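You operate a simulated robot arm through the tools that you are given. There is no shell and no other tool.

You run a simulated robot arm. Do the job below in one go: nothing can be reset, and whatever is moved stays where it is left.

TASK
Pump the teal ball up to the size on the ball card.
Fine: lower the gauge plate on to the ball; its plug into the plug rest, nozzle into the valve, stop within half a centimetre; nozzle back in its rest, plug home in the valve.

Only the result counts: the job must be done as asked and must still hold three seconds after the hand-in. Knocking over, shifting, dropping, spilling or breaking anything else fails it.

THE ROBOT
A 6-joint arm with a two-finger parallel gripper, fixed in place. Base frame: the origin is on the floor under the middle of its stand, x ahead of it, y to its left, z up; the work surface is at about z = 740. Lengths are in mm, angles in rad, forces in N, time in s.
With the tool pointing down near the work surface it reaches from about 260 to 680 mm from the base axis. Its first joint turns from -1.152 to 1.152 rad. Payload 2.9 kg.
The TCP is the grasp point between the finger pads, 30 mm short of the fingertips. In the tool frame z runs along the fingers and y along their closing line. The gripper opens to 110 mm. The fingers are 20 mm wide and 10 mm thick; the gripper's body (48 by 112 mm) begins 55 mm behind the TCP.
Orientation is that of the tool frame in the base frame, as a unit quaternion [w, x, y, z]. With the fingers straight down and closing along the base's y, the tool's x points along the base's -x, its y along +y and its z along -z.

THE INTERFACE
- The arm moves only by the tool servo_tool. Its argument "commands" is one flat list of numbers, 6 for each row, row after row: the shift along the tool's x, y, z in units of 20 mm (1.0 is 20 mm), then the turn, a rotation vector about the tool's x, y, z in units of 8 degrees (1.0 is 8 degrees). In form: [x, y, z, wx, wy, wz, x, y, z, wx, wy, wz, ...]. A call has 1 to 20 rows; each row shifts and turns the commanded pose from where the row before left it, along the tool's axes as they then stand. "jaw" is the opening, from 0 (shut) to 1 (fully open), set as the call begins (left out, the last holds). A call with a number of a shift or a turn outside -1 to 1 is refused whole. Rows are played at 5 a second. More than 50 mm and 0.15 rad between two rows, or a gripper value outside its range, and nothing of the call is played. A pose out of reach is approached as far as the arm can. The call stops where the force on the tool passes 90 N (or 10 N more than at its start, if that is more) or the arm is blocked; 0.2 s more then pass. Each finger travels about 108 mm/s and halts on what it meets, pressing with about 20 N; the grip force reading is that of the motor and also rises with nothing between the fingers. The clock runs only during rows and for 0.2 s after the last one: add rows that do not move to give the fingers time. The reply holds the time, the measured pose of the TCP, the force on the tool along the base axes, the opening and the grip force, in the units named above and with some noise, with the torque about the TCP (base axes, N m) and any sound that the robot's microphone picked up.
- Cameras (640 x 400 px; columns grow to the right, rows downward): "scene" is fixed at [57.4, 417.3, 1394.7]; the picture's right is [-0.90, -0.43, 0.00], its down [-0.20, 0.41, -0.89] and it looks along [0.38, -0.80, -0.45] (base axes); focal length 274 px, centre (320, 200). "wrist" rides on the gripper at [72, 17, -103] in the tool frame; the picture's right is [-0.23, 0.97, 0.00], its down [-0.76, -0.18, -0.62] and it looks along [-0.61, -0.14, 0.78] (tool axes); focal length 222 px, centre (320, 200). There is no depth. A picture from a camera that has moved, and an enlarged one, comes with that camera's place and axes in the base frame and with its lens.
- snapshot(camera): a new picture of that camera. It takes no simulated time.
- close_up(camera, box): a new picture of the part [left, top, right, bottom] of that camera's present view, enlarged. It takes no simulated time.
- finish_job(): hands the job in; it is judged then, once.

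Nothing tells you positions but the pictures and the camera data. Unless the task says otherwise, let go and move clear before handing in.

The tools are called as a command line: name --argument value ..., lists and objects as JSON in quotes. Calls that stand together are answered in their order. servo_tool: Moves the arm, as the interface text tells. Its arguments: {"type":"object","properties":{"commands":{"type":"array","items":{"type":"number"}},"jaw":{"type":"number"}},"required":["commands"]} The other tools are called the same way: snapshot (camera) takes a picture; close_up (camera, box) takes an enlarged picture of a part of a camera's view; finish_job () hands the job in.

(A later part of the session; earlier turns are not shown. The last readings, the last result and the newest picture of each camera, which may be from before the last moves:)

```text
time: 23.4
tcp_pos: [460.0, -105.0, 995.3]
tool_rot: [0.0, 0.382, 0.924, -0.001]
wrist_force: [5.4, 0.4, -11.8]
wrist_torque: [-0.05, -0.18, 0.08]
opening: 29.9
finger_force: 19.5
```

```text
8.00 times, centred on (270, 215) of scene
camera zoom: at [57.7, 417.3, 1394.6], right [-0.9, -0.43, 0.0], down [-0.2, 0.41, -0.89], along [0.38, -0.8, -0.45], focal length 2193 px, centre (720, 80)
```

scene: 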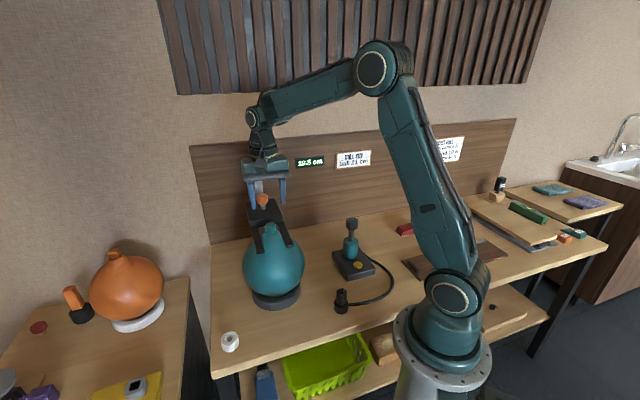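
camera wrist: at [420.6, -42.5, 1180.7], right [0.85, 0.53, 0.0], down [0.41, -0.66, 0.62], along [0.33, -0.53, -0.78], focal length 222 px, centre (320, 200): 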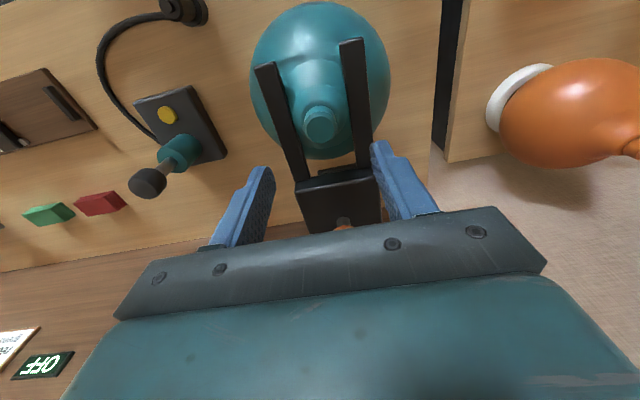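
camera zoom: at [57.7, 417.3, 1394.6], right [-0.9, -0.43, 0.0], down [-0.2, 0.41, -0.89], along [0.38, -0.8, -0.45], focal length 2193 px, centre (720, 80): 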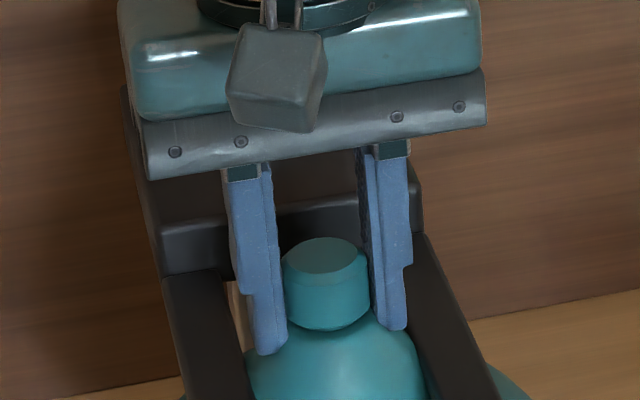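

The plug top rose only with the neck, and the fork seems to have risen too, so the ball may be lifting with the plug. I'll look at the ball's base and stand before going on.

close_up --camera "scene" --box '[220, 215, 340, 315]'

close_up --camera "wrist" --box '[220, 60, 420, 240]'

close_up --camera "scene" --box '[290, 140, 370, 190]'

```text
4.00 times, centred on (280, 265) of scene
camera zoom: at [57.7, 417.3, 1394.6], right [-0.9, -0.43, 0.0], down [-0.2, 0.41, -0.89], along [0.38, -0.8, -0.45], focal length 1096 px, centre (480, -60)
```

zoom: 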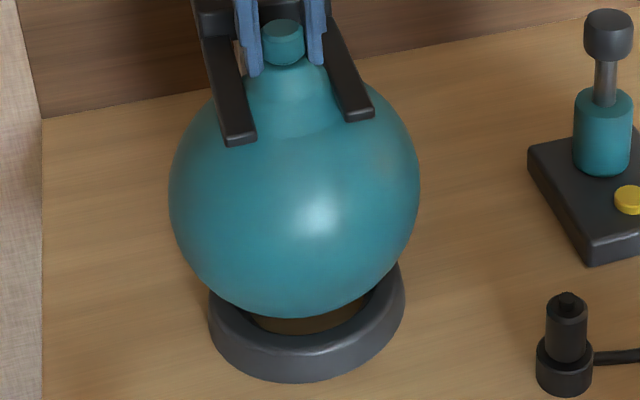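

```text
2.22 times, centred on (320, 150) of wrist
camera zoom: at [420.5, -41.9, 1098.5], right [0.85, 0.53, 0.0], down [0.41, -0.66, 0.62], along [0.33, -0.53, -0.78], focal length 494 px, centre (320, 311)
```

zoom: 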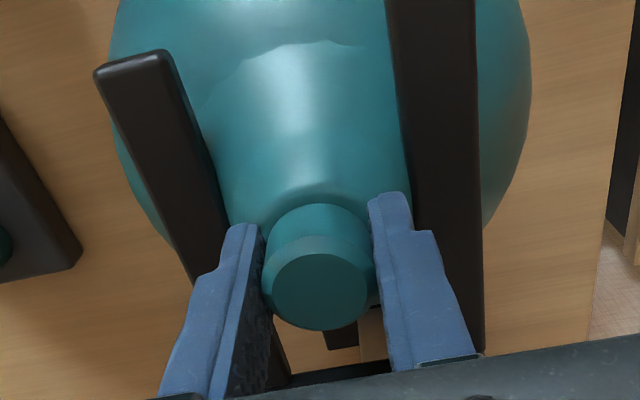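

```text
8.00 times, centred on (330, 165) of scene
camera zoom: at [57.7, 417.3, 1394.6], right [-0.9, -0.43, 0.0], down [-0.2, 0.41, -0.89], along [0.38, -0.8, -0.45], focal length 2193 px, centre (240, 480)
```

zoom: 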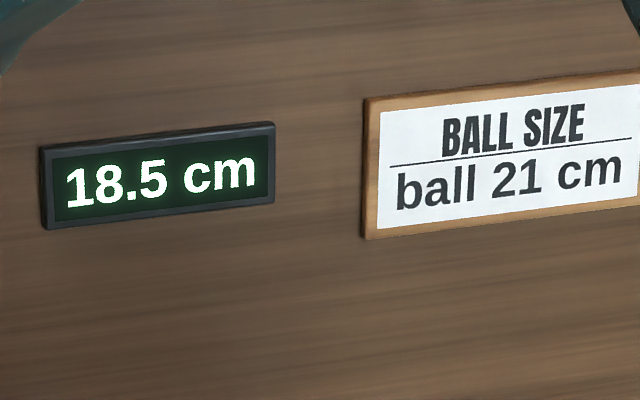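

The ball is lifting with the plug (tight fit), so I'll set it back down on its ring first, then try to work the plug out with a twist while pulling lightly.

servo_tool --commands '[0, 0, 0.2, 0, 0, 0, 0, 0, 0.2, 0, 0, 0, 0, 0, 0, 0, 0, 0]'

close_up --camera "scene" --box '[220, 215, 340, 315]'

```text
time: 24.2
tcp_pos: [459.8, -105.2, 987.9]
tool_rot: [0.001, 0.383, 0.924, 0.0]
wrist_force: [7.0, 5.2, -7.3]
wrist_torque: [0.31, -0.05, 0.03]
opening: 29.6
finger_force: 20.2
```

```text
4.00 times, centred on (280, 265) of scene
camera zoom: at [57.7, 417.4, 1394.6], right [-0.9, -0.43, 0.0], down [-0.2, 0.41, -0.89], along [0.38, -0.8, -0.45], focal length 1096 px, centre (480, -60)
```

zoom: 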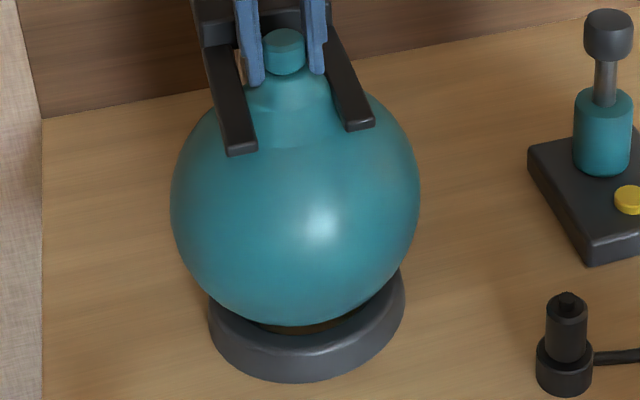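

The ball is back on its ring. Now a light twist on the plug to test whether it turns in the valve.

servo_tool --commands '[0, 0.05, 0.03, 0, 0, 0.5, 0, 0, 0, 0, 0, 0.5, 0, 0, 0, 0, 0, 0.5, 0, 0, 0, 0, 0, 0.5]'

close_up --camera "wrist" --box '[220, 60, 420, 240]'

close_up --camera "scene" --box '[220, 195, 340, 315]'

```text
time: 25.2
tcp_pos: [458.9, -105.2, 988.0]
tool_rot: [0.001, 0.508, 0.862, 0.0]
wrist_force: [-2.1, -0.6, 7.7]
wrist_torque: [0.01, 0.16, 0.72]
opening: 30.4
finger_force: 20.4
```

```text
2.22 times, centred on (320, 150) of wrist
camera zoom: at [439.6, -33.3, 1090.4], right [0.96, 0.27, 0.0], down [0.21, -0.75, 0.62], along [0.17, -0.6, -0.78], focal length 494 px, centre (320, 311)
```

zoom: 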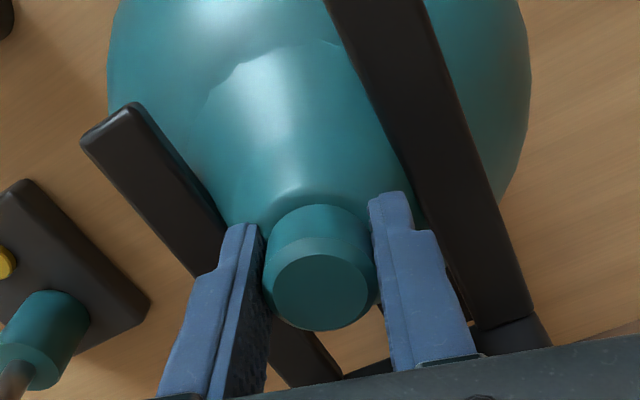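

```text
3.33 times, centred on (280, 255) of scene
camera zoom: at [57.2, 417.3, 1394.7], right [-0.9, -0.43, 0.0], down [-0.2, 0.41, -0.89], along [0.38, -0.8, -0.45], focal length 914 px, centre (453, 17)
```

zoom: 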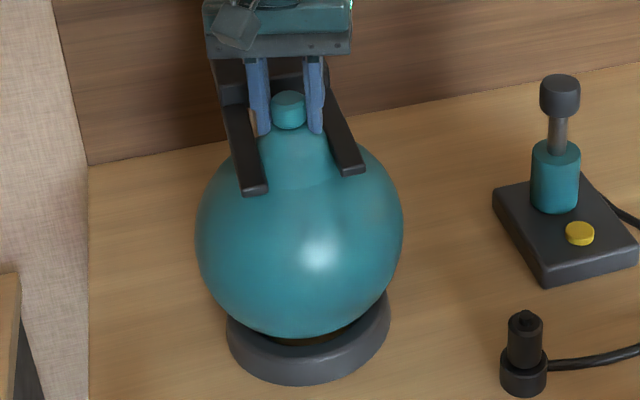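

The twist met a large torque, which suggests the fingertips also grip the neck below the plug. I'll twist back, let go, and re-grip higher so that only the plug cap is held.

servo_tool --commands '[0, 0, 0, 0, 0, -0.5, 0, 0, 0, 0, 0, -0.5, 0, 0, 0, 0, 0, -0.5, 0, 0, 0, 0, 0, -0.5, 0, 0, 0, 0, 0, 0]'

servo_tool --commands '[0, 0, 0, 0, 0, 0, 0, 0, 0, 0, 0, 0]' --jaw 0.45

close_up --camera "scene" --box '[230, 190, 310, 240]'

close_up --camera "wrist" --box '[220, 60, 420, 240]'

close_up --camera "scene" --box '[220, 215, 340, 315]'

```text
time: 26.4
tcp_pos: [459.7, -106.2, 987.9]
tool_rot: [0.001, 0.382, 0.924, -0.001]
wrist_force: [2.0, -3.7, 6.2]
wrist_torque: [-0.14, -0.08, -0.47]
opening: 31.5
finger_force: 20.2
```

```text
time: 27.0
tcp_pos: [460.6, -106.4, 987.5]
tool_rot: [0.0, 0.382, 0.924, 0.0]
wrist_force: [-0.7, 0.2, -0.2]
wrist_torque: [-0.02, 0.02, -0.01]
opening: 49.6
finger_force: 0.1
```

```text
8.00 times, centred on (270, 215) of scene
camera zoom: at [57.4, 417.3, 1394.7], right [-0.9, -0.43, 0.0], down [-0.2, 0.41, -0.89], along [0.38, -0.8, -0.45], focal length 2193 px, centre (720, 80)
```

zoom: 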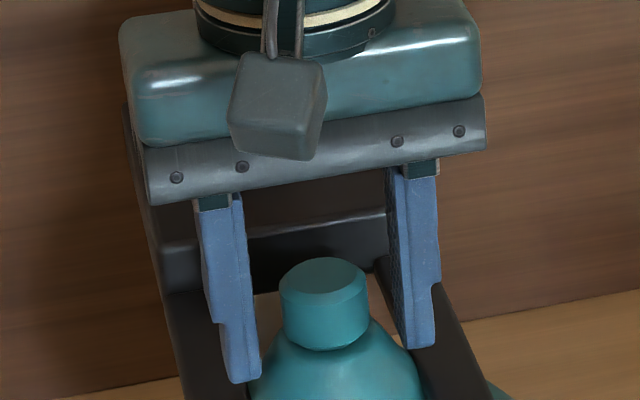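

```text
2.22 times, centred on (320, 150) of wrist
camera zoom: at [420.6, -41.4, 1089.6], right [0.85, 0.53, 0.0], down [0.41, -0.66, 0.62], along [0.33, -0.53, -0.78], focal length 494 px, centre (320, 311)
```

zoom: 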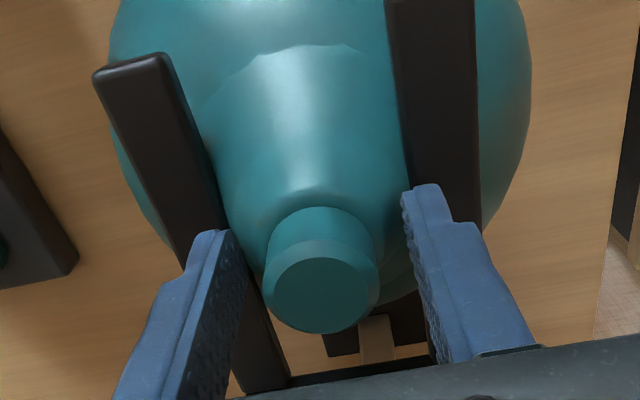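

```text
4.00 times, centred on (280, 265) of scene
camera zoom: at [57.4, 417.3, 1394.7], right [-0.9, -0.43, 0.0], down [-0.2, 0.41, -0.89], along [0.38, -0.8, -0.45], focal length 1096 px, centre (480, -60)
```

zoom: 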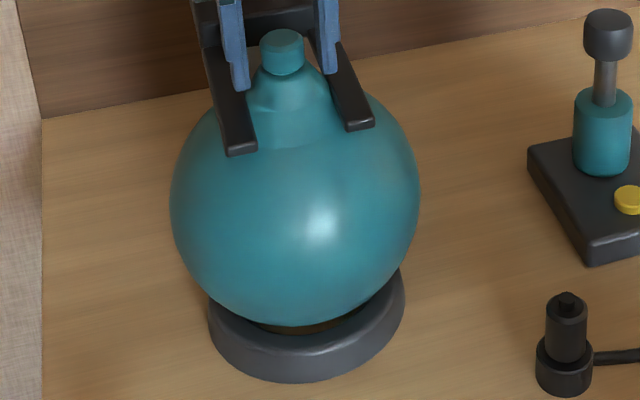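

The ball is back in place. Now I'll raise the grip about 11 mm so the fingertips end on the cap itself, and close again.

servo_tool --commands '[0, 0, -0.28, 0, 0, 0, 0, 0, -0.28, 0, 0, 0, 0, 0, 0, 0, 0, 0]'

servo_tool --commands '[0, 0, 0, 0, 0, 0, 0, 0, 0, 0, 0, 0, 0, 0, 0, 0, 0, 0, 0, 0, 0, 0, 0, 0]' --jaw 0.1

close_up --camera "scene" --box '[230, 190, 310, 240]'

close_up --camera "wrist" --box '[220, 60, 420, 240]'

```text
time: 27.8
tcp_pos: [459.6, -105.9, 999.2]
tool_rot: [0.001, 0.383, 0.924, 0.001]
wrist_force: [-0.7, -0.1, -0.3]
wrist_torque: [0.03, 0.03, -0.01]
opening: 49.4
finger_force: 0.0
```

```text
time: 28.8
tcp_pos: [459.1, -105.3, 999.0]
tool_rot: [0.001, 0.383, 0.924, 0.0]
wrist_force: [0.4, -0.5, 1.0]
wrist_torque: [0.01, 0.02, -0.01]
opening: 27.7
finger_force: 20.2
```

```text
8.00 times, centred on (270, 215) of scene
camera zoom: at [57.4, 417.3, 1394.7], right [-0.9, -0.43, 0.0], down [-0.2, 0.41, -0.89], along [0.38, -0.8, -0.45], focal length 2193 px, centre (720, 80)
```

zoom: 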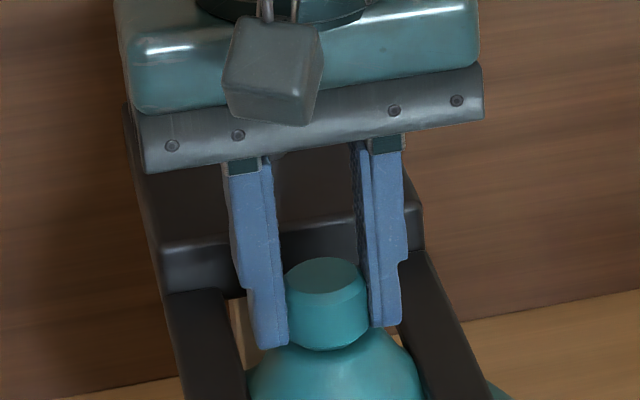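

```text
2.22 times, centred on (320, 150) of wrist
camera zoom: at [420.8, -41.3, 1101.0], right [0.85, 0.53, 0.0], down [0.41, -0.66, 0.62], along [0.33, -0.53, -0.78], focal length 494 px, centre (320, 311)
```

zoom: 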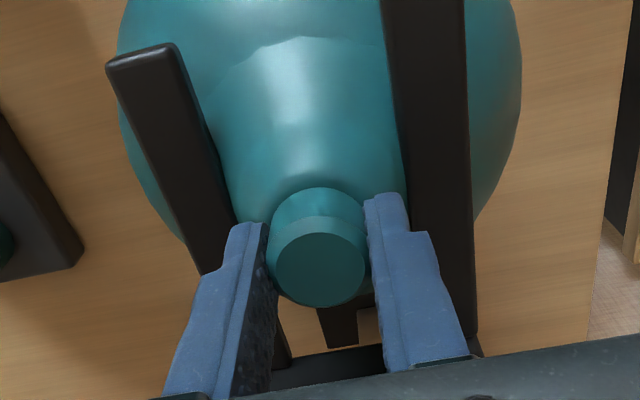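

The opening is now 27.7 mm (it was 29.8), so this time only the cap is held. Pulling up gently.

servo_tool --commands '[0, 0, -0.1, 0, 0, 0, 0, 0, -0.1, 0, 0, 0, 0, 0, -0.1, 0, 0, 0, 0, 0, 0, 0, 0, 0]'

close_up --camera "scene" --box '[230, 190, 310, 240]'

close_up --camera "scene" --box '[220, 215, 340, 315]'

```text
time: 29.8
tcp_pos: [460.1, -106.3, 1004.0]
tool_rot: [0.0, 0.383, 0.924, -0.001]
wrist_force: [0.8, 0.2, -2.9]
wrist_torque: [-0.03, 0.03, -0.04]
opening: 27.8
finger_force: 19.8
```

```text
8.00 times, centred on (270, 215) of scene
camera zoom: at [57.4, 417.3, 1394.7], right [-0.9, -0.43, 0.0], down [-0.2, 0.41, -0.89], along [0.38, -0.8, -0.45], focal length 2193 px, centre (720, 80)
```

zoom: 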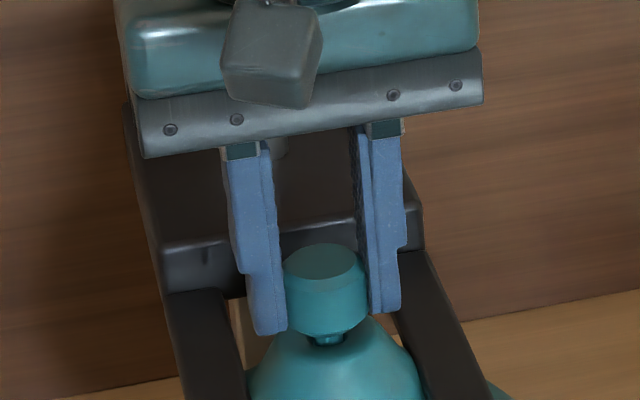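

```text
4.00 times, centred on (280, 265) of scene
camera zoom: at [57.4, 417.3, 1394.7], right [-0.9, -0.43, 0.0], down [-0.2, 0.41, -0.89], along [0.38, -0.8, -0.45], focal length 1096 px, centre (480, -60)
```

zoom: 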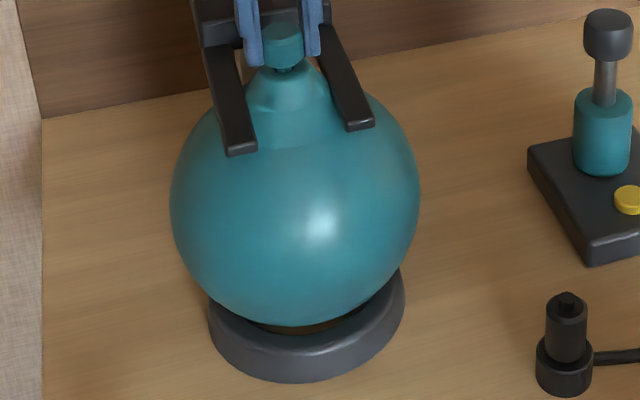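

The plug is sliding out with only about 3 N and the ball stays put. I'll pull it fully out and up.

servo_tool --commands '[0, 0, -0.15, 0, 0, 0, 0, 0, -0.15, 0, 0, 0, 0, 0, -0.15, 0, 0, 0, 0, 0, -0.25, 0, 0, 0, 0, 0, -0.25, 0, 0, 0, 0, 0, -0.5, 0, 0, 0, 0, 0, -0.5, 0, 0, 0, 0, 0, -1, 0, 0, 0, 0, 0, -1, 0, 0, 0, 0, 0, -1, 0, 0, 0, 0, 0, 0, 0, 0, 0]'

close_up --camera "scene" --box '[230, 150, 330, 240]'

close_up --camera "wrist" --box '[220, 60, 420, 240]'

close_up --camera "scene" --box '[290, 140, 370, 190]'

```text
time: 32.2
tcp_pos: [460.5, -104.8, 1103.0]
tool_rot: [0.001, 0.382, 0.924, -0.001]
wrist_force: [0.0, 1.2, -0.7]
wrist_torque: [-0.01, -0.03, -0.01]
opening: 27.7
finger_force: 20.5
```

```text
4.44 times, centred on (280, 195) of scene
camera zoom: at [57.4, 417.3, 1394.7], right [-0.9, -0.43, 0.0], down [-0.2, 0.41, -0.89], along [0.38, -0.8, -0.45], focal length 1218 px, centre (498, 222)
```

zoom: 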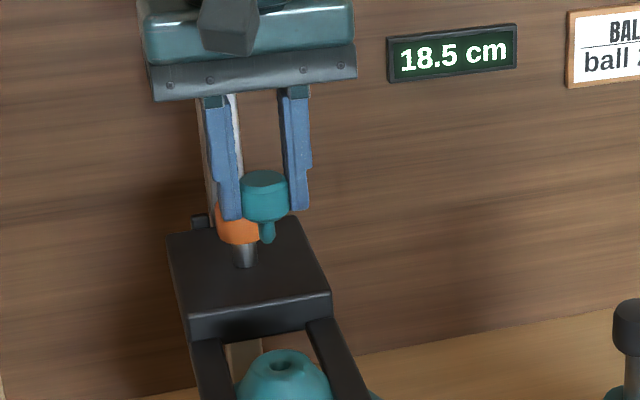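

```text
2.22 times, centred on (320, 150) of wrist
camera zoom: at [420.8, -41.0, 1205.9], right [0.85, 0.53, 0.0], down [0.41, -0.66, 0.62], along [0.33, -0.53, -0.78], focal length 494 px, centre (320, 311)
```

zoom: 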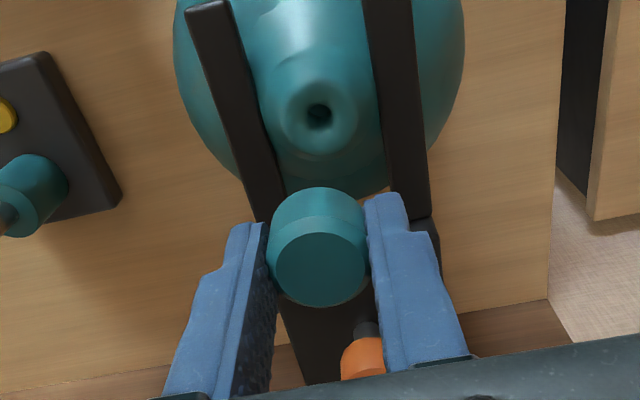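

```text
8.00 times, centred on (330, 165) of scene
camera zoom: at [57.4, 417.3, 1394.7], right [-0.9, -0.43, 0.0], down [-0.2, 0.41, -0.89], along [0.38, -0.8, -0.45], focal length 2193 px, centre (240, 480)
```

zoom: 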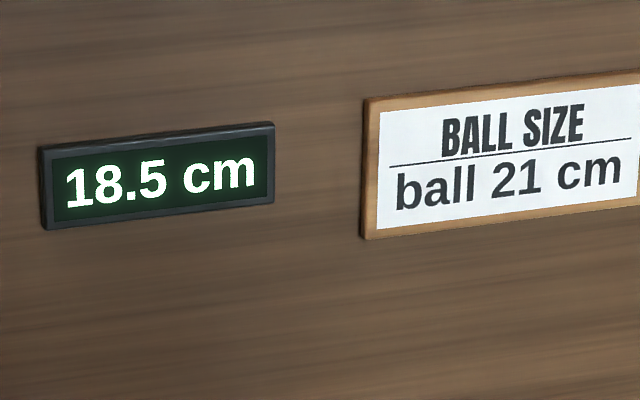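

The plug is out, its short stem hangs below the cap, and the display still says 18.5 cm. Next I'll carry it over the white plug rest at about (464, 100).

servo_tool --commands '[0.79, 0.82, 0, 0, 0, 0, 0.79, 0.82, 0, 0, 0, 0, 0.79, 0.82, 0, 0, 0, 0, 0.79, 0.82, 0, 0, 0, 0, 0.79, 0.82, 0, 0, 0, 0, 0.79, 0.82, 0, 0, 0, 0, 0.79, 0.82, 0, 0, 0, 0, 0.79, 0.82, 0, 0, 0, 0, 0.79, 0.82, 0, 0, 0, 0, 0, 0, 0.9, 0, 0, 0, 0, 0, 0.9, 0, 0, 0, 0, 0, 0.9, 0, 0, 0, 0, 0, 0.9, 0, 0, 0, 0, 0, 0.9, 0, 0, 0, 0, 0, 0.9, 0, 0, 0, 0, 0, 0.9, 0, 0, 0, 0, 0, 0.9, 0, 0, 0, 0, 0, 0.9, 0, 0, 0, 0, 0, 0.9, 0, 0, 0, 0, 0, 0, 0, 0, 0]'

snapshot --camera "wrist"

snapshot --camera "scene"

```text
time: 36.4
tcp_pos: [463.2, 98.3, 923.4]
tool_rot: [0.001, 0.383, 0.924, 0.0]
wrist_force: [0.4, 0.6, -0.7]
wrist_torque: [-0.02, -0.01, -0.01]
opening: 27.7
finger_force: 20.0
```

```text
taken
camera wrist: at [424.4, 162.8, 1026.3], right [0.85, 0.53, 0.0], down [0.41, -0.66, 0.62], along [0.33, -0.53, -0.78], focal length 222 px, centre (320, 200)
```

wrist: 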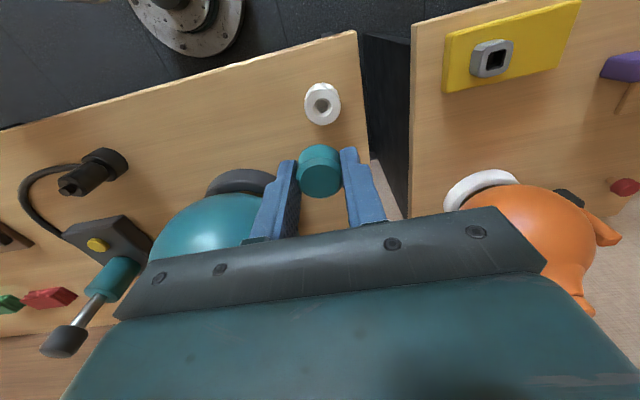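

```text
taken
```

scene: 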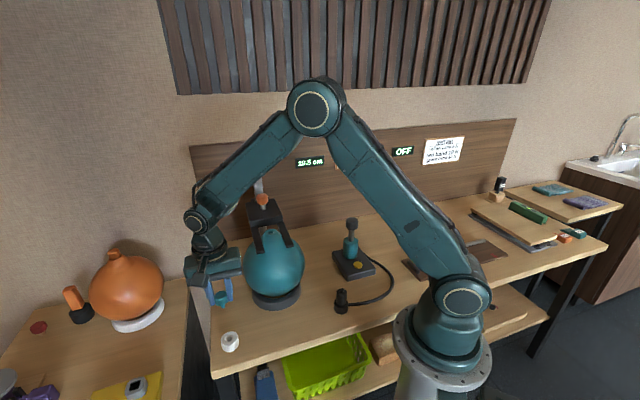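

close_up --camera "wrist" --box '[260, 70, 380, 145]'

close_up --camera "wrist" --box '[40, 120, 200, 220]'

```text
5.33 times, centred on (320, 108) of wrist
camera zoom: at [424.4, 162.8, 1026.3], right [0.85, 0.53, 0.0], down [0.41, -0.66, 0.62], along [0.33, -0.53, -0.78], focal length 1185 px, centre (320, 693)
```

zoom: 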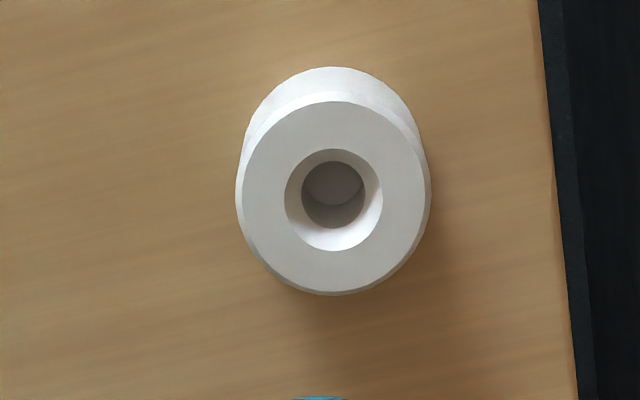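

```text
4.00 times, centred on (120, 170) of wrist
camera zoom: at [424.4, 162.8, 1026.3], right [0.85, 0.53, 0.0], down [0.41, -0.66, 0.62], along [0.33, -0.53, -0.78], focal length 888 px, centre (1120, 320)
```

zoom: 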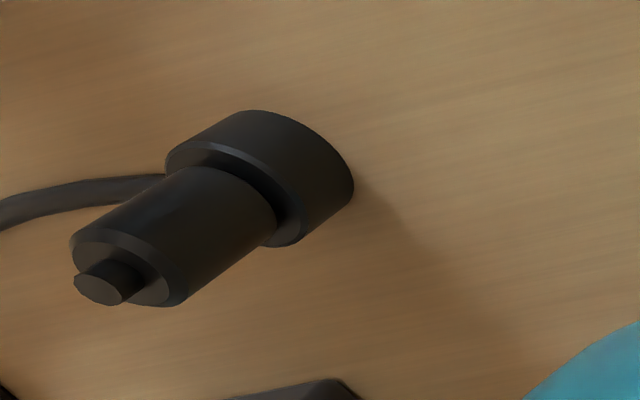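

The plug rest's hole is at about (465.8, 100.5, top about 765), with a wide chamfer. I'll line up and come down most of the way, then check from the scene camera.

servo_tool --commands '[0, 0.16, 0.9, 0, 0, 0, 0, 0, 0.9, 0, 0, 0, 0, 0, 0.9, 0, 0, 0, 0, 0, 0.9, 0, 0, 0, 0, 0, 0.6, 0, 0, 0, 0, 0, 0, 0, 0, 0]'

close_up --camera "scene" --box '[190, 300, 270, 360]'

close_up --camera "wrist" --box '[240, 70, 400, 220]'

```text
time: 37.8
tcp_pos: [465.5, 100.2, 839.4]
tool_rot: [0.001, 0.383, 0.924, 0.0]
wrist_force: [0.7, -0.2, 0.3]
wrist_torque: [0.0, 0.01, 0.02]
opening: 27.6
finger_force: 19.9
```

```text
6.67 times, centred on (230, 330) of scene
camera zoom: at [57.4, 417.3, 1394.7], right [-0.9, -0.43, 0.0], down [-0.2, 0.41, -0.89], along [0.38, -0.8, -0.45], focal length 1828 px, centre (920, -667)
```

zoom: 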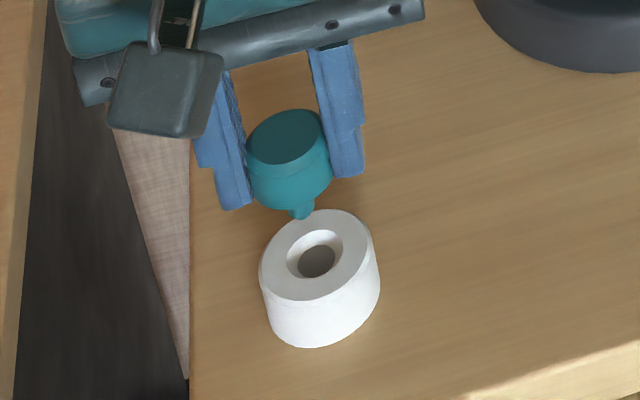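

```text
2.67 times, centred on (320, 145) of wrist
camera zoom: at [427.1, 165.0, 941.4], right [0.85, 0.53, 0.0], down [0.41, -0.66, 0.62], along [0.33, -0.53, -0.78], focal length 592 px, centre (320, 347)
```

zoom: 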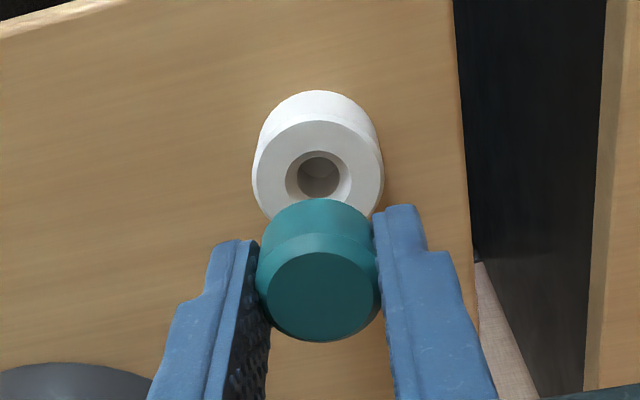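

The stem points at the hole. I'll descend 24 mm and check again.

servo_tool --commands '[0.02, 0.02, 0.6, 0, 0, 0, 0, 0, 0.6, 0, 0, 0, 0, 0, 0, 0, 0, 0]'

close_up --camera "scene" --box '[200, 310, 280, 360]'

close_up --camera "wrist" --box '[240, 90, 400, 220]'

```text
time: 38.6
tcp_pos: [466.8, 101.8, 814.9]
tool_rot: [0.001, 0.383, 0.924, 0.0]
wrist_force: [0.7, 0.6, -0.9]
wrist_torque: [0.01, 0.02, 0.0]
opening: 27.4
finger_force: 19.7
```

```text
8.00 times, centred on (240, 335) of scene
camera zoom: at [57.4, 417.3, 1394.7], right [-0.9, -0.43, 0.0], down [-0.2, 0.41, -0.89], along [0.38, -0.8, -0.45], focal length 2193 px, centre (960, -880)
```

zoom: 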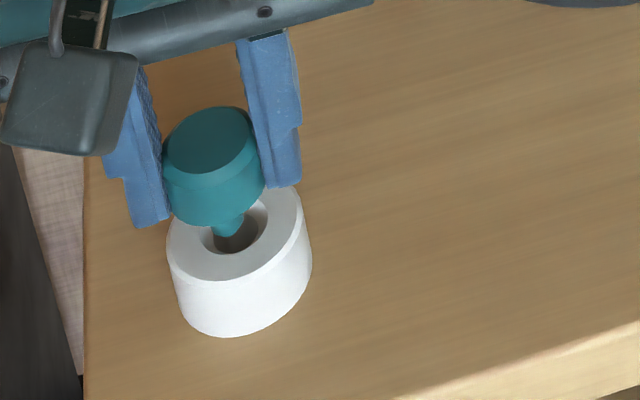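

```text
3.08 times, centred on (320, 155) of wrist
camera zoom: at [427.0, 165.9, 917.5], right [0.85, 0.53, 0.0], down [0.41, -0.66, 0.62], along [0.33, -0.53, -0.78], focal length 684 px, centre (320, 338)
```

zoom: 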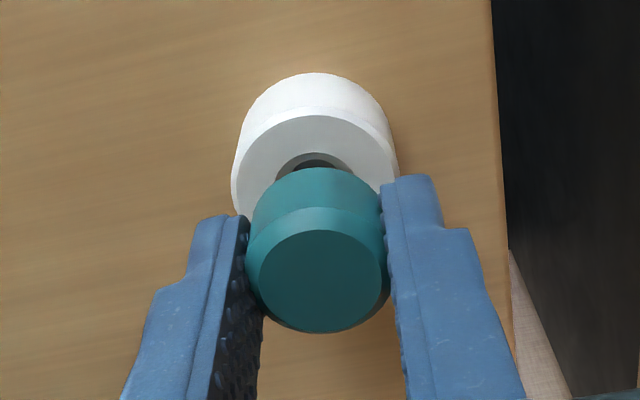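

The stem is entering the hole, slightly off toward +x. I'll shift about 1.4 mm and descend gently until the cap meets the rest.

servo_tool --commands '[0.03, -0.07, 0, 0, 0, 0, 0, 0, 0.2, 0, 0, 0, 0, 0, 0.2, 0, 0, 0, 0, 0, 0, 0, 0, 0]'

close_up --camera "scene" --box '[200, 310, 280, 360]'

```text
time: 39.6
tcp_pos: [466.2, 101.5, 806.4]
tool_rot: [0.001, 0.383, 0.924, 0.0]
wrist_force: [-0.5, 0.6, 0.4]
wrist_torque: [0.0, -0.03, 0.0]
opening: 27.6
finger_force: 19.7
```

```text
8.00 times, centred on (240, 335) of scene
camera zoom: at [57.4, 417.3, 1394.7], right [-0.9, -0.43, 0.0], down [-0.2, 0.41, -0.89], along [0.38, -0.8, -0.45], focal length 2193 px, centre (960, -880)
```

zoom: 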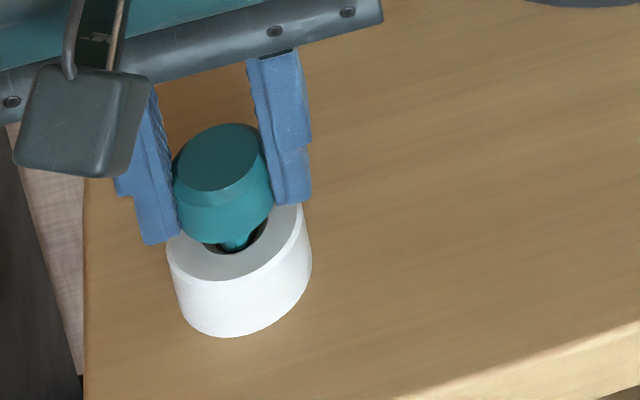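

The stem is in the hole with no contact force. Continuing down until it seats.

servo_tool --commands '[0, 0, 0.15, 0, 0, 0, 0, 0, 0.15, 0, 0, 0, 0, 0, 0, 0, 0, 0]'

servo_tool --commands '[0, 0, 0.1, 0, 0, 0, 0, 0, 0, 0, 0, 0]'

close_up --camera "scene" --box '[200, 310, 280, 360]'

```text
time: 40.4
tcp_pos: [466.5, 100.4, 800.7]
tool_rot: [0.0, 0.383, 0.924, 0.0]
wrist_force: [1.5, -2.1, 0.5]
wrist_torque: [-0.1, -0.08, -0.01]
opening: 27.8
finger_force: 20.5
```

```text
time: 41.0
tcp_pos: [464.5, 100.8, 798.9]
tool_rot: [0.001, 0.383, 0.924, 0.0]
wrist_force: [2.8, -2.4, 0.9]
wrist_torque: [-0.13, -0.12, 0.0]
opening: 27.6
finger_force: 19.9
```

```text
8.00 times, centred on (240, 335) of scene
camera zoom: at [57.4, 417.3, 1394.7], right [-0.9, -0.43, 0.0], down [-0.2, 0.41, -0.89], along [0.38, -0.8, -0.45], focal length 2193 px, centre (960, -880)
```

zoom: 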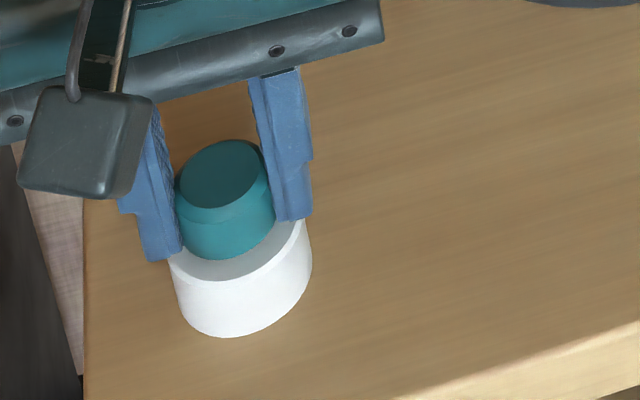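

Almost down, with a small side load. I'll relieve it and go on in 2 mm steps.

servo_tool --commands '[-0.04, 0, 0.1, 0, 0, 0, 0, 0, 0, 0, 0, 0]'

servo_tool --commands '[0, 0, 0.1, 0, 0, 0, 0, 0, 0, 0, 0, 0]'

close_up --camera "scene" --box '[200, 310, 280, 360]'

```text
time: 41.6
tcp_pos: [464.0, 100.9, 797.0]
tool_rot: [-0.001, 0.382, 0.924, -0.001]
wrist_force: [0.8, -0.7, 0.3]
wrist_torque: [-0.04, -0.05, 0.03]
opening: 27.8
finger_force: 20.0
```

```text
time: 42.2
tcp_pos: [465.4, 100.5, 795.0]
tool_rot: [0.001, 0.383, 0.924, 0.0]
wrist_force: [-3.2, 0.3, 11.9]
wrist_torque: [0.06, 0.16, 0.05]
opening: 27.2
finger_force: 19.7
```

```text
8.00 times, centred on (240, 335) of scene
camera zoom: at [57.1, 417.3, 1394.7], right [-0.9, -0.43, 0.0], down [-0.19, 0.41, -0.89], along [0.38, -0.8, -0.45], focal length 2193 px, centre (960, -880)
```

zoom: 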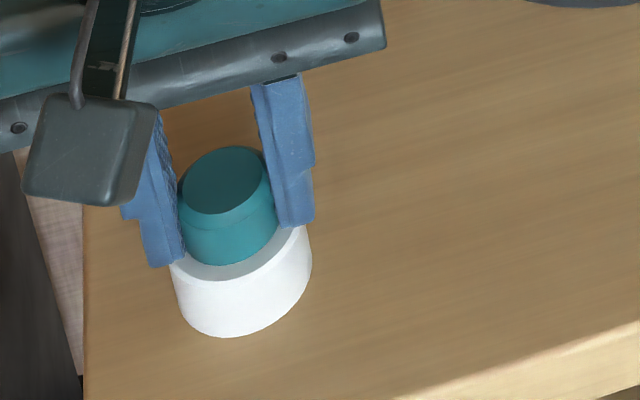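

Contact at about 12 N, so the cap is on the rest. I'll relieve the push, open, and look.

servo_tool --commands '[0.02, 0.04, -0.05, 0, 0, 0, 0, 0, 0, 0, 0, 0]'

servo_tool --commands '[0, 0, 0, 0, 0, 0, 0, 0, 0, 0, 0, 0, 0, 0, 0, 0, 0, 0]' --jaw 0.5

servo_tool --commands '[0, 0, -0.5, 0, 0, 0, 0, 0, -1, 0, 0, 0, 0, 0, -1, 0, 0, 0, 0, 0, 0, 0, 0, 0]'

close_up --camera "scene" --box '[200, 310, 280, 360]'

close_up --camera "wrist" --box '[240, 90, 400, 220]'

```text
time: 42.8
tcp_pos: [464.3, 99.8, 795.8]
tool_rot: [0.001, 0.382, 0.924, 0.0]
wrist_force: [0.8, -1.3, 0.2]
wrist_torque: [-0.07, -0.06, 0.03]
opening: 27.5
finger_force: 20.1
```

```text
time: 43.6
tcp_pos: [466.0, 101.4, 795.3]
tool_rot: [0.0, 0.382, 0.924, 0.0]
wrist_force: [0.3, 0.3, -0.3]
wrist_torque: [-0.01, 0.01, 0.04]
opening: 54.9
finger_force: 0.0
```

```text
time: 44.6
tcp_pos: [465.0, 101.6, 846.6]
tool_rot: [0.001, 0.383, 0.924, 0.0]
wrist_force: [-0.7, 0.0, -0.3]
wrist_torque: [0.0, 0.0, 0.01]
opening: 55.1
finger_force: 0.0
```

```text
8.00 times, centred on (240, 335) of scene
camera zoom: at [57.4, 417.3, 1394.7], right [-0.9, -0.43, 0.0], down [-0.2, 0.41, -0.89], along [0.38, -0.8, -0.45], focal length 2193 px, centre (960, -880)
```

zoom: 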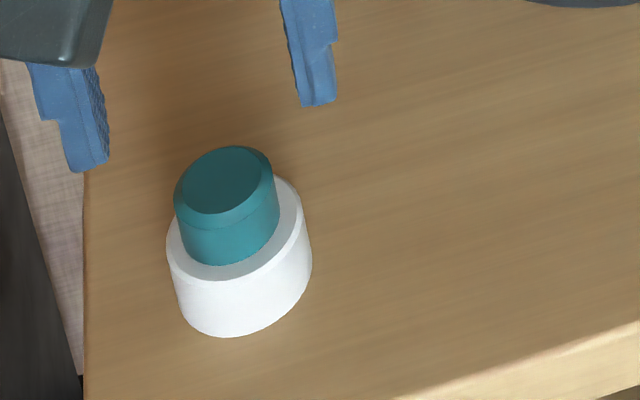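

```text
3.08 times, centred on (320, 155) of wrist
camera zoom: at [426.3, 165.6, 948.9], right [0.85, 0.53, 0.0], down [0.41, -0.66, 0.62], along [0.33, -0.53, -0.78], focal length 684 px, centre (320, 338)
```

zoom: 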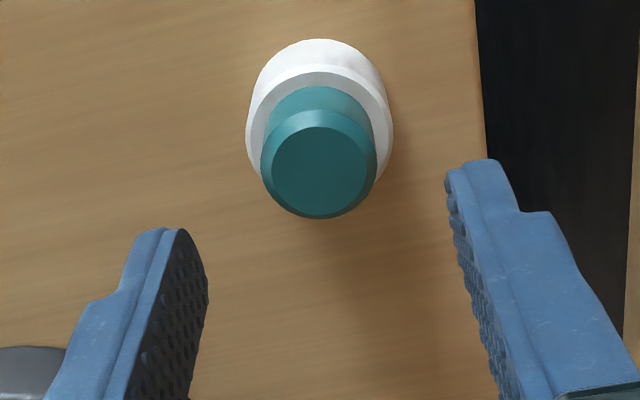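

The plug sits in the plug rest and the rest hasn't moved. Next I'll rise, turn the gripper back so it closes along y, and go above the nozzle at about (249, -127).

servo_tool --commands '[0, 0, -0.95, 0, 0, 0, 0, 0, -0.95, 0, 0, 0, 0, 0, -0.95, 0, 0, 0, 0, 0, -0.95, 0, 0, 0, 0, 0, -0.95, 0, 0, 0, 0, 0, -0.95, 0, 0, 0, 0, 0, -0.95, 0, 0, 0, 0, 0, 0, 0, 0, -0.9375, 0, 0, 0, 0, 0, -0.9375, 0, 0, 0, 0, 0, -0.9375, 0, 0, 0, 0, 0, -0.9375, 0, 0, 0, 0, 0, -0.9375, 0, 0, 0, 0, 0, -0.9375]' --jaw 0.6

servo_tool --commands '[0.9, -0.95, 0, 0, 0, 0, 0.9, -0.95, 0, 0, 0, 0, 0.9, -0.95, 0, 0, 0, 0, 0.9, -0.95, 0, 0, 0, 0, 0.9, -0.95, 0, 0, 0, 0, 0.9, -0.95, 0, 0, 0, 0, 0.9, -0.95, 0, 0, 0, 0, 0.9, -0.95, 0, 0, 0, 0, 0.9, -0.95, 0, 0, 0, 0, 0.9, -0.95, 0, 0, 0, 0, 0.9, -0.95, 0, 0, 0, 0, 0.9, -0.95, 0, 0, 0, 0, 0, 0, 0, 0, 0, 0]'

snapshot --camera "wrist"

snapshot --camera "scene"

```text
time: 47.4
tcp_pos: [465.7, 102.0, 980.1]
tool_rot: [0.001, -0.002, 1.0, 0.0]
wrist_force: [-0.3, -0.6, -0.2]
wrist_torque: [0.04, -0.03, -0.01]
opening: 66.1
finger_force: 0.1
```

```text
time: 50.2
tcp_pos: [247.6, -127.2, 980.1]
tool_rot: [0.0, 0.0, 1.0, -0.002]
wrist_force: [-0.2, -0.1, 0.3]
wrist_torque: [0.01, -0.01, -0.03]
opening: 65.6
finger_force: 0.1
```

```text
taken
camera wrist: at [176.1, -108.9, 1082.7], right [0.23, 0.97, 0.0], down [0.76, -0.18, 0.62], along [0.61, -0.14, -0.78], focal length 222 px, centre (320, 200)
```

wrist: 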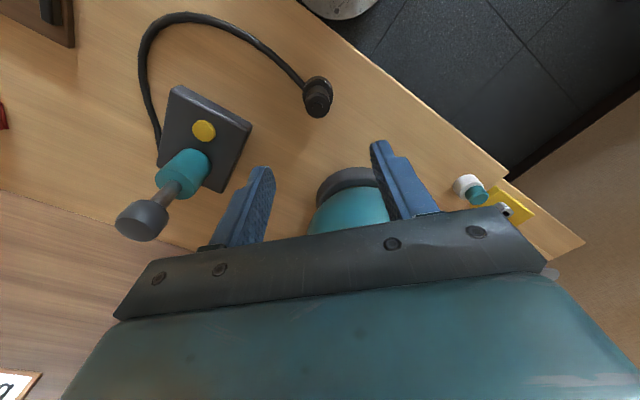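

```text
taken
```

scene: 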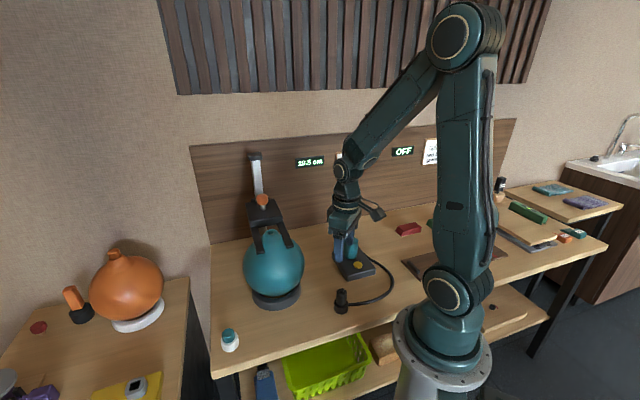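

The gripper is above the nozzle, which stands in its rest with the hose leading off toward the pump. I'll zoom in to fix its position and the hose direction.

close_up --camera "wrist" --box '[260, 60, 380, 135]'

close_up --camera "scene" --box '[310, 275, 390, 325]'

close_up --camera "wrist" --box '[90, 0, 350, 250]'

```text
5.33 times, centred on (320, 98) of wrist
camera zoom: at [176.1, -108.9, 1082.7], right [0.23, 0.97, 0.0], down [0.76, -0.18, 0.62], along [0.61, -0.14, -0.78], focal length 1185 px, centre (320, 747)
```

zoom: 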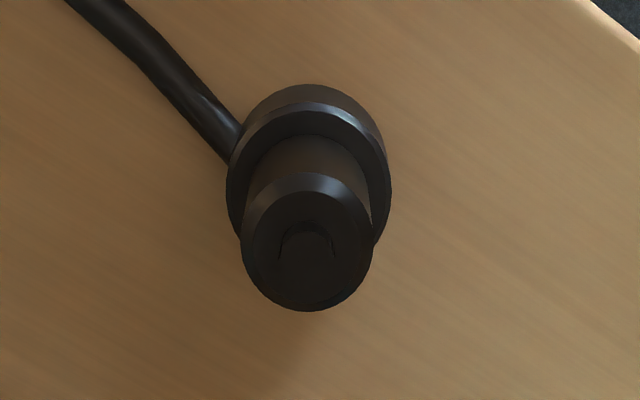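

```text
8.00 times, centred on (350, 300) of scene
camera zoom: at [57.4, 417.3, 1394.7], right [-0.9, -0.43, 0.0], down [-0.2, 0.41, -0.89], along [0.38, -0.8, -0.45], focal length 2193 px, centre (80, -600)
```

zoom: 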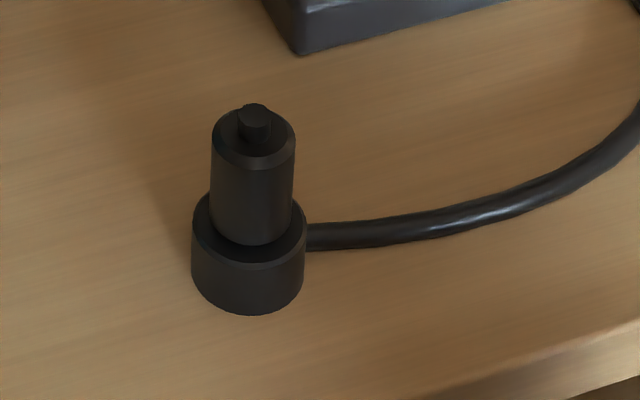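

```text
1.60 times, centred on (220, 125) of wrist
camera zoom: at [176.1, -108.9, 1082.7], right [0.23, 0.97, 0.0], down [0.76, -0.18, 0.62], along [0.61, -0.14, -0.78], focal length 355 px, centre (480, 320)
```

zoom: 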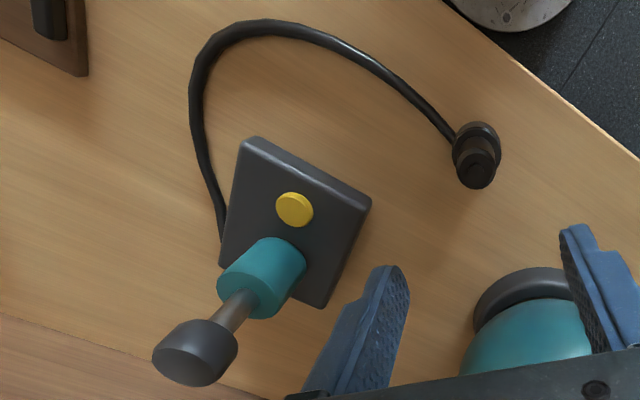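

The nozzle sits at about (250, -129.5), body top near z = 810, with the hose leaving toward -x, clear of the fingers' closing line. I'll descend to re-measure from closer.

servo_tool --commands '[-0.12, -0.115, 0.9, 0, 0, 0, 0, 0, 0.9, 0, 0, 0, 0, 0, 0.9, 0, 0, 0, 0, 0, 0.9, 0, 0, 0, 0, 0, 0.9, 0, 0, 0, 0, 0, 0, 0, 0, 0]'

close_up --camera "wrist" --box '[240, 60, 400, 220]'

close_up --camera "scene" --box '[300, 235, 400, 325]'

```text
time: 51.6
tcp_pos: [251.6, -128.6, 888.6]
tool_rot: [0.001, 0.0, 1.0, -0.001]
wrist_force: [-0.1, -0.2, -0.4]
wrist_torque: [-0.04, -0.02, -0.03]
opening: 66.1
finger_force: 0.2
```

```text
2.50 times, centred on (320, 140) of wrist
camera zoom: at [179.3, -111.2, 991.3], right [0.23, 0.97, 0.0], down [0.76, -0.18, 0.62], along [0.61, -0.14, -0.78], focal length 555 px, centre (320, 350)
```

zoom: 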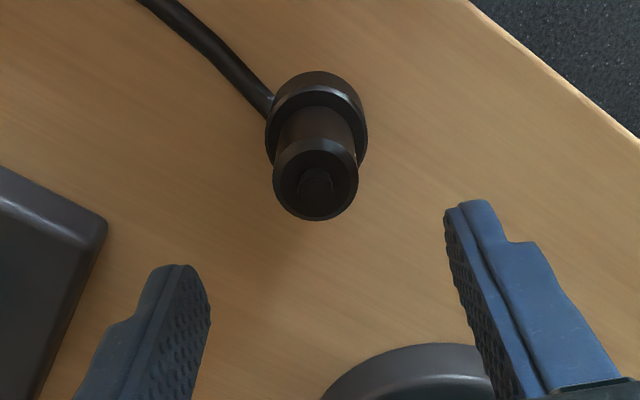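

```text
4.44 times, centred on (350, 280) of scene
camera zoom: at [57.4, 417.3, 1394.7], right [-0.9, -0.43, 0.0], down [-0.2, 0.41, -0.89], along [0.38, -0.8, -0.45], focal length 1218 px, centre (187, -156)
```

zoom: 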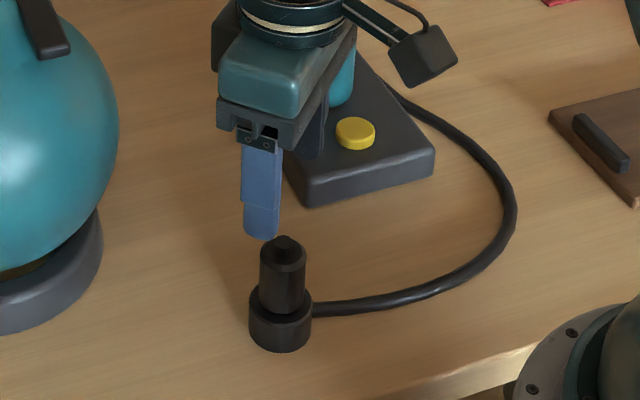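

The nozzle is centred under the gripper. I'll go down with the fingers straddling it, keeping the tips above the rest.

servo_tool --commands '[0, -0.03, 0.9, 0, 0, 0, 0, 0, 0.9, 0, 0, 0, 0, 0, 0.9, 0, 0, 0, 0, 0, 0.6, 0, 0, 0, 0, 0, 0, 0, 0, 0]'

close_up --camera "wrist" --box '[220, 80, 420, 240]'

close_up --camera "scene" --box '[310, 265, 390, 325]'

```text
time: 52.8
tcp_pos: [252.3, -129.9, 823.3]
tool_rot: [0.001, 0.0, 1.0, -0.001]
wrist_force: [-0.6, -0.4, 0.5]
wrist_torque: [0.0, -0.02, 0.0]
opening: 66.1
finger_force: 0.1
```

```text
2.50 times, centred on (320, 160) of wrist
camera zoom: at [179.7, -111.8, 925.4], right [0.23, 0.97, 0.0], down [0.76, -0.18, 0.62], along [0.61, -0.14, -0.78], focal length 555 px, centre (320, 300)
```

zoom: 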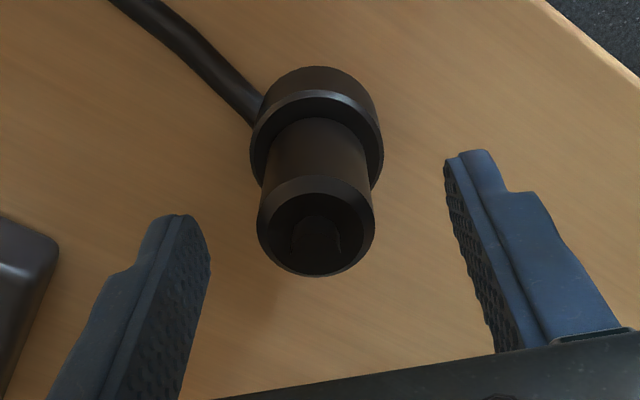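

```text
6.67 times, centred on (350, 295) of scene
camera zoom: at [57.4, 417.3, 1394.7], right [-0.9, -0.43, 0.0], down [-0.2, 0.41, -0.89], along [0.38, -0.8, -0.45], focal length 1828 px, centre (120, -433)
```

zoom: 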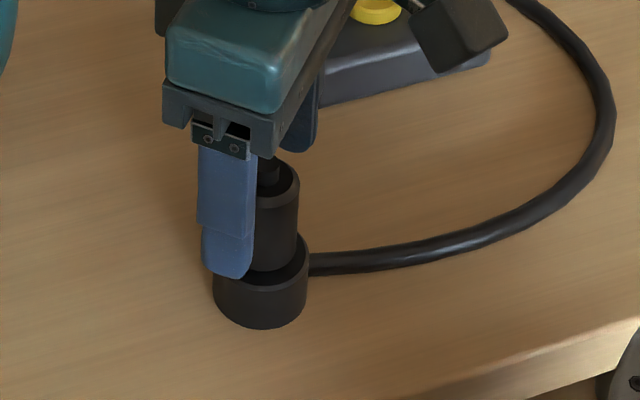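

Nozzle body top reads about z = 805. I'll go down 21 mm so the tips are about 5 mm above the rest, then close.

servo_tool --commands '[0.03, 0, 0.5, 0, 0, 0, 0, 0, 0.55, 0, 0, 0, 0, 0, 0, 0, 0, 0]'

servo_tool --commands '[0, 0, 0, 0, 0, 0, 0, 0, 0, 0, 0, 0, 0, 0, 0, 0, 0, 0, 0, 0, 0, 0, 0, 0]' --jaw 0.1

close_up --camera "wrist" --box '[220, 80, 420, 240]'

close_up --camera "scene" --box '[310, 265, 390, 325]'

```text
time: 53.6
tcp_pos: [251.9, -130.2, 802.0]
tool_rot: [0.001, -0.001, 1.0, -0.001]
wrist_force: [0.2, -0.6, -0.2]
wrist_torque: [0.03, 0.02, 0.0]
opening: 65.9
finger_force: 0.0
```

```text
time: 54.6
tcp_pos: [251.3, -129.2, 803.0]
tool_rot: [0.0, 0.0, 1.0, -0.001]
wrist_force: [1.4, -0.5, 0.0]
wrist_torque: [0.02, 0.0, 0.01]
opening: 28.4
finger_force: 20.1
```

```text
2.50 times, centred on (320, 160) of wrist
camera zoom: at [179.1, -111.6, 905.0], right [0.23, 0.97, 0.0], down [0.76, -0.18, 0.62], along [0.61, -0.14, -0.78], focal length 555 px, centre (320, 300)
```

zoom: 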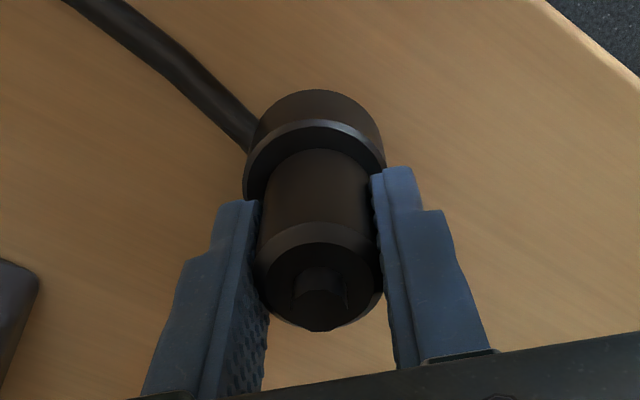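

```text
6.67 times, centred on (350, 295) of scene
camera zoom: at [57.4, 417.3, 1394.7], right [-0.9, -0.43, 0.0], down [-0.2, 0.41, -0.89], along [0.38, -0.8, -0.45], focal length 1828 px, centre (120, -433)
```

zoom: 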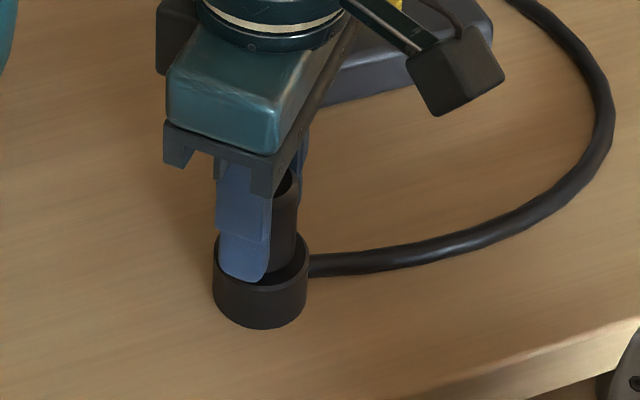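

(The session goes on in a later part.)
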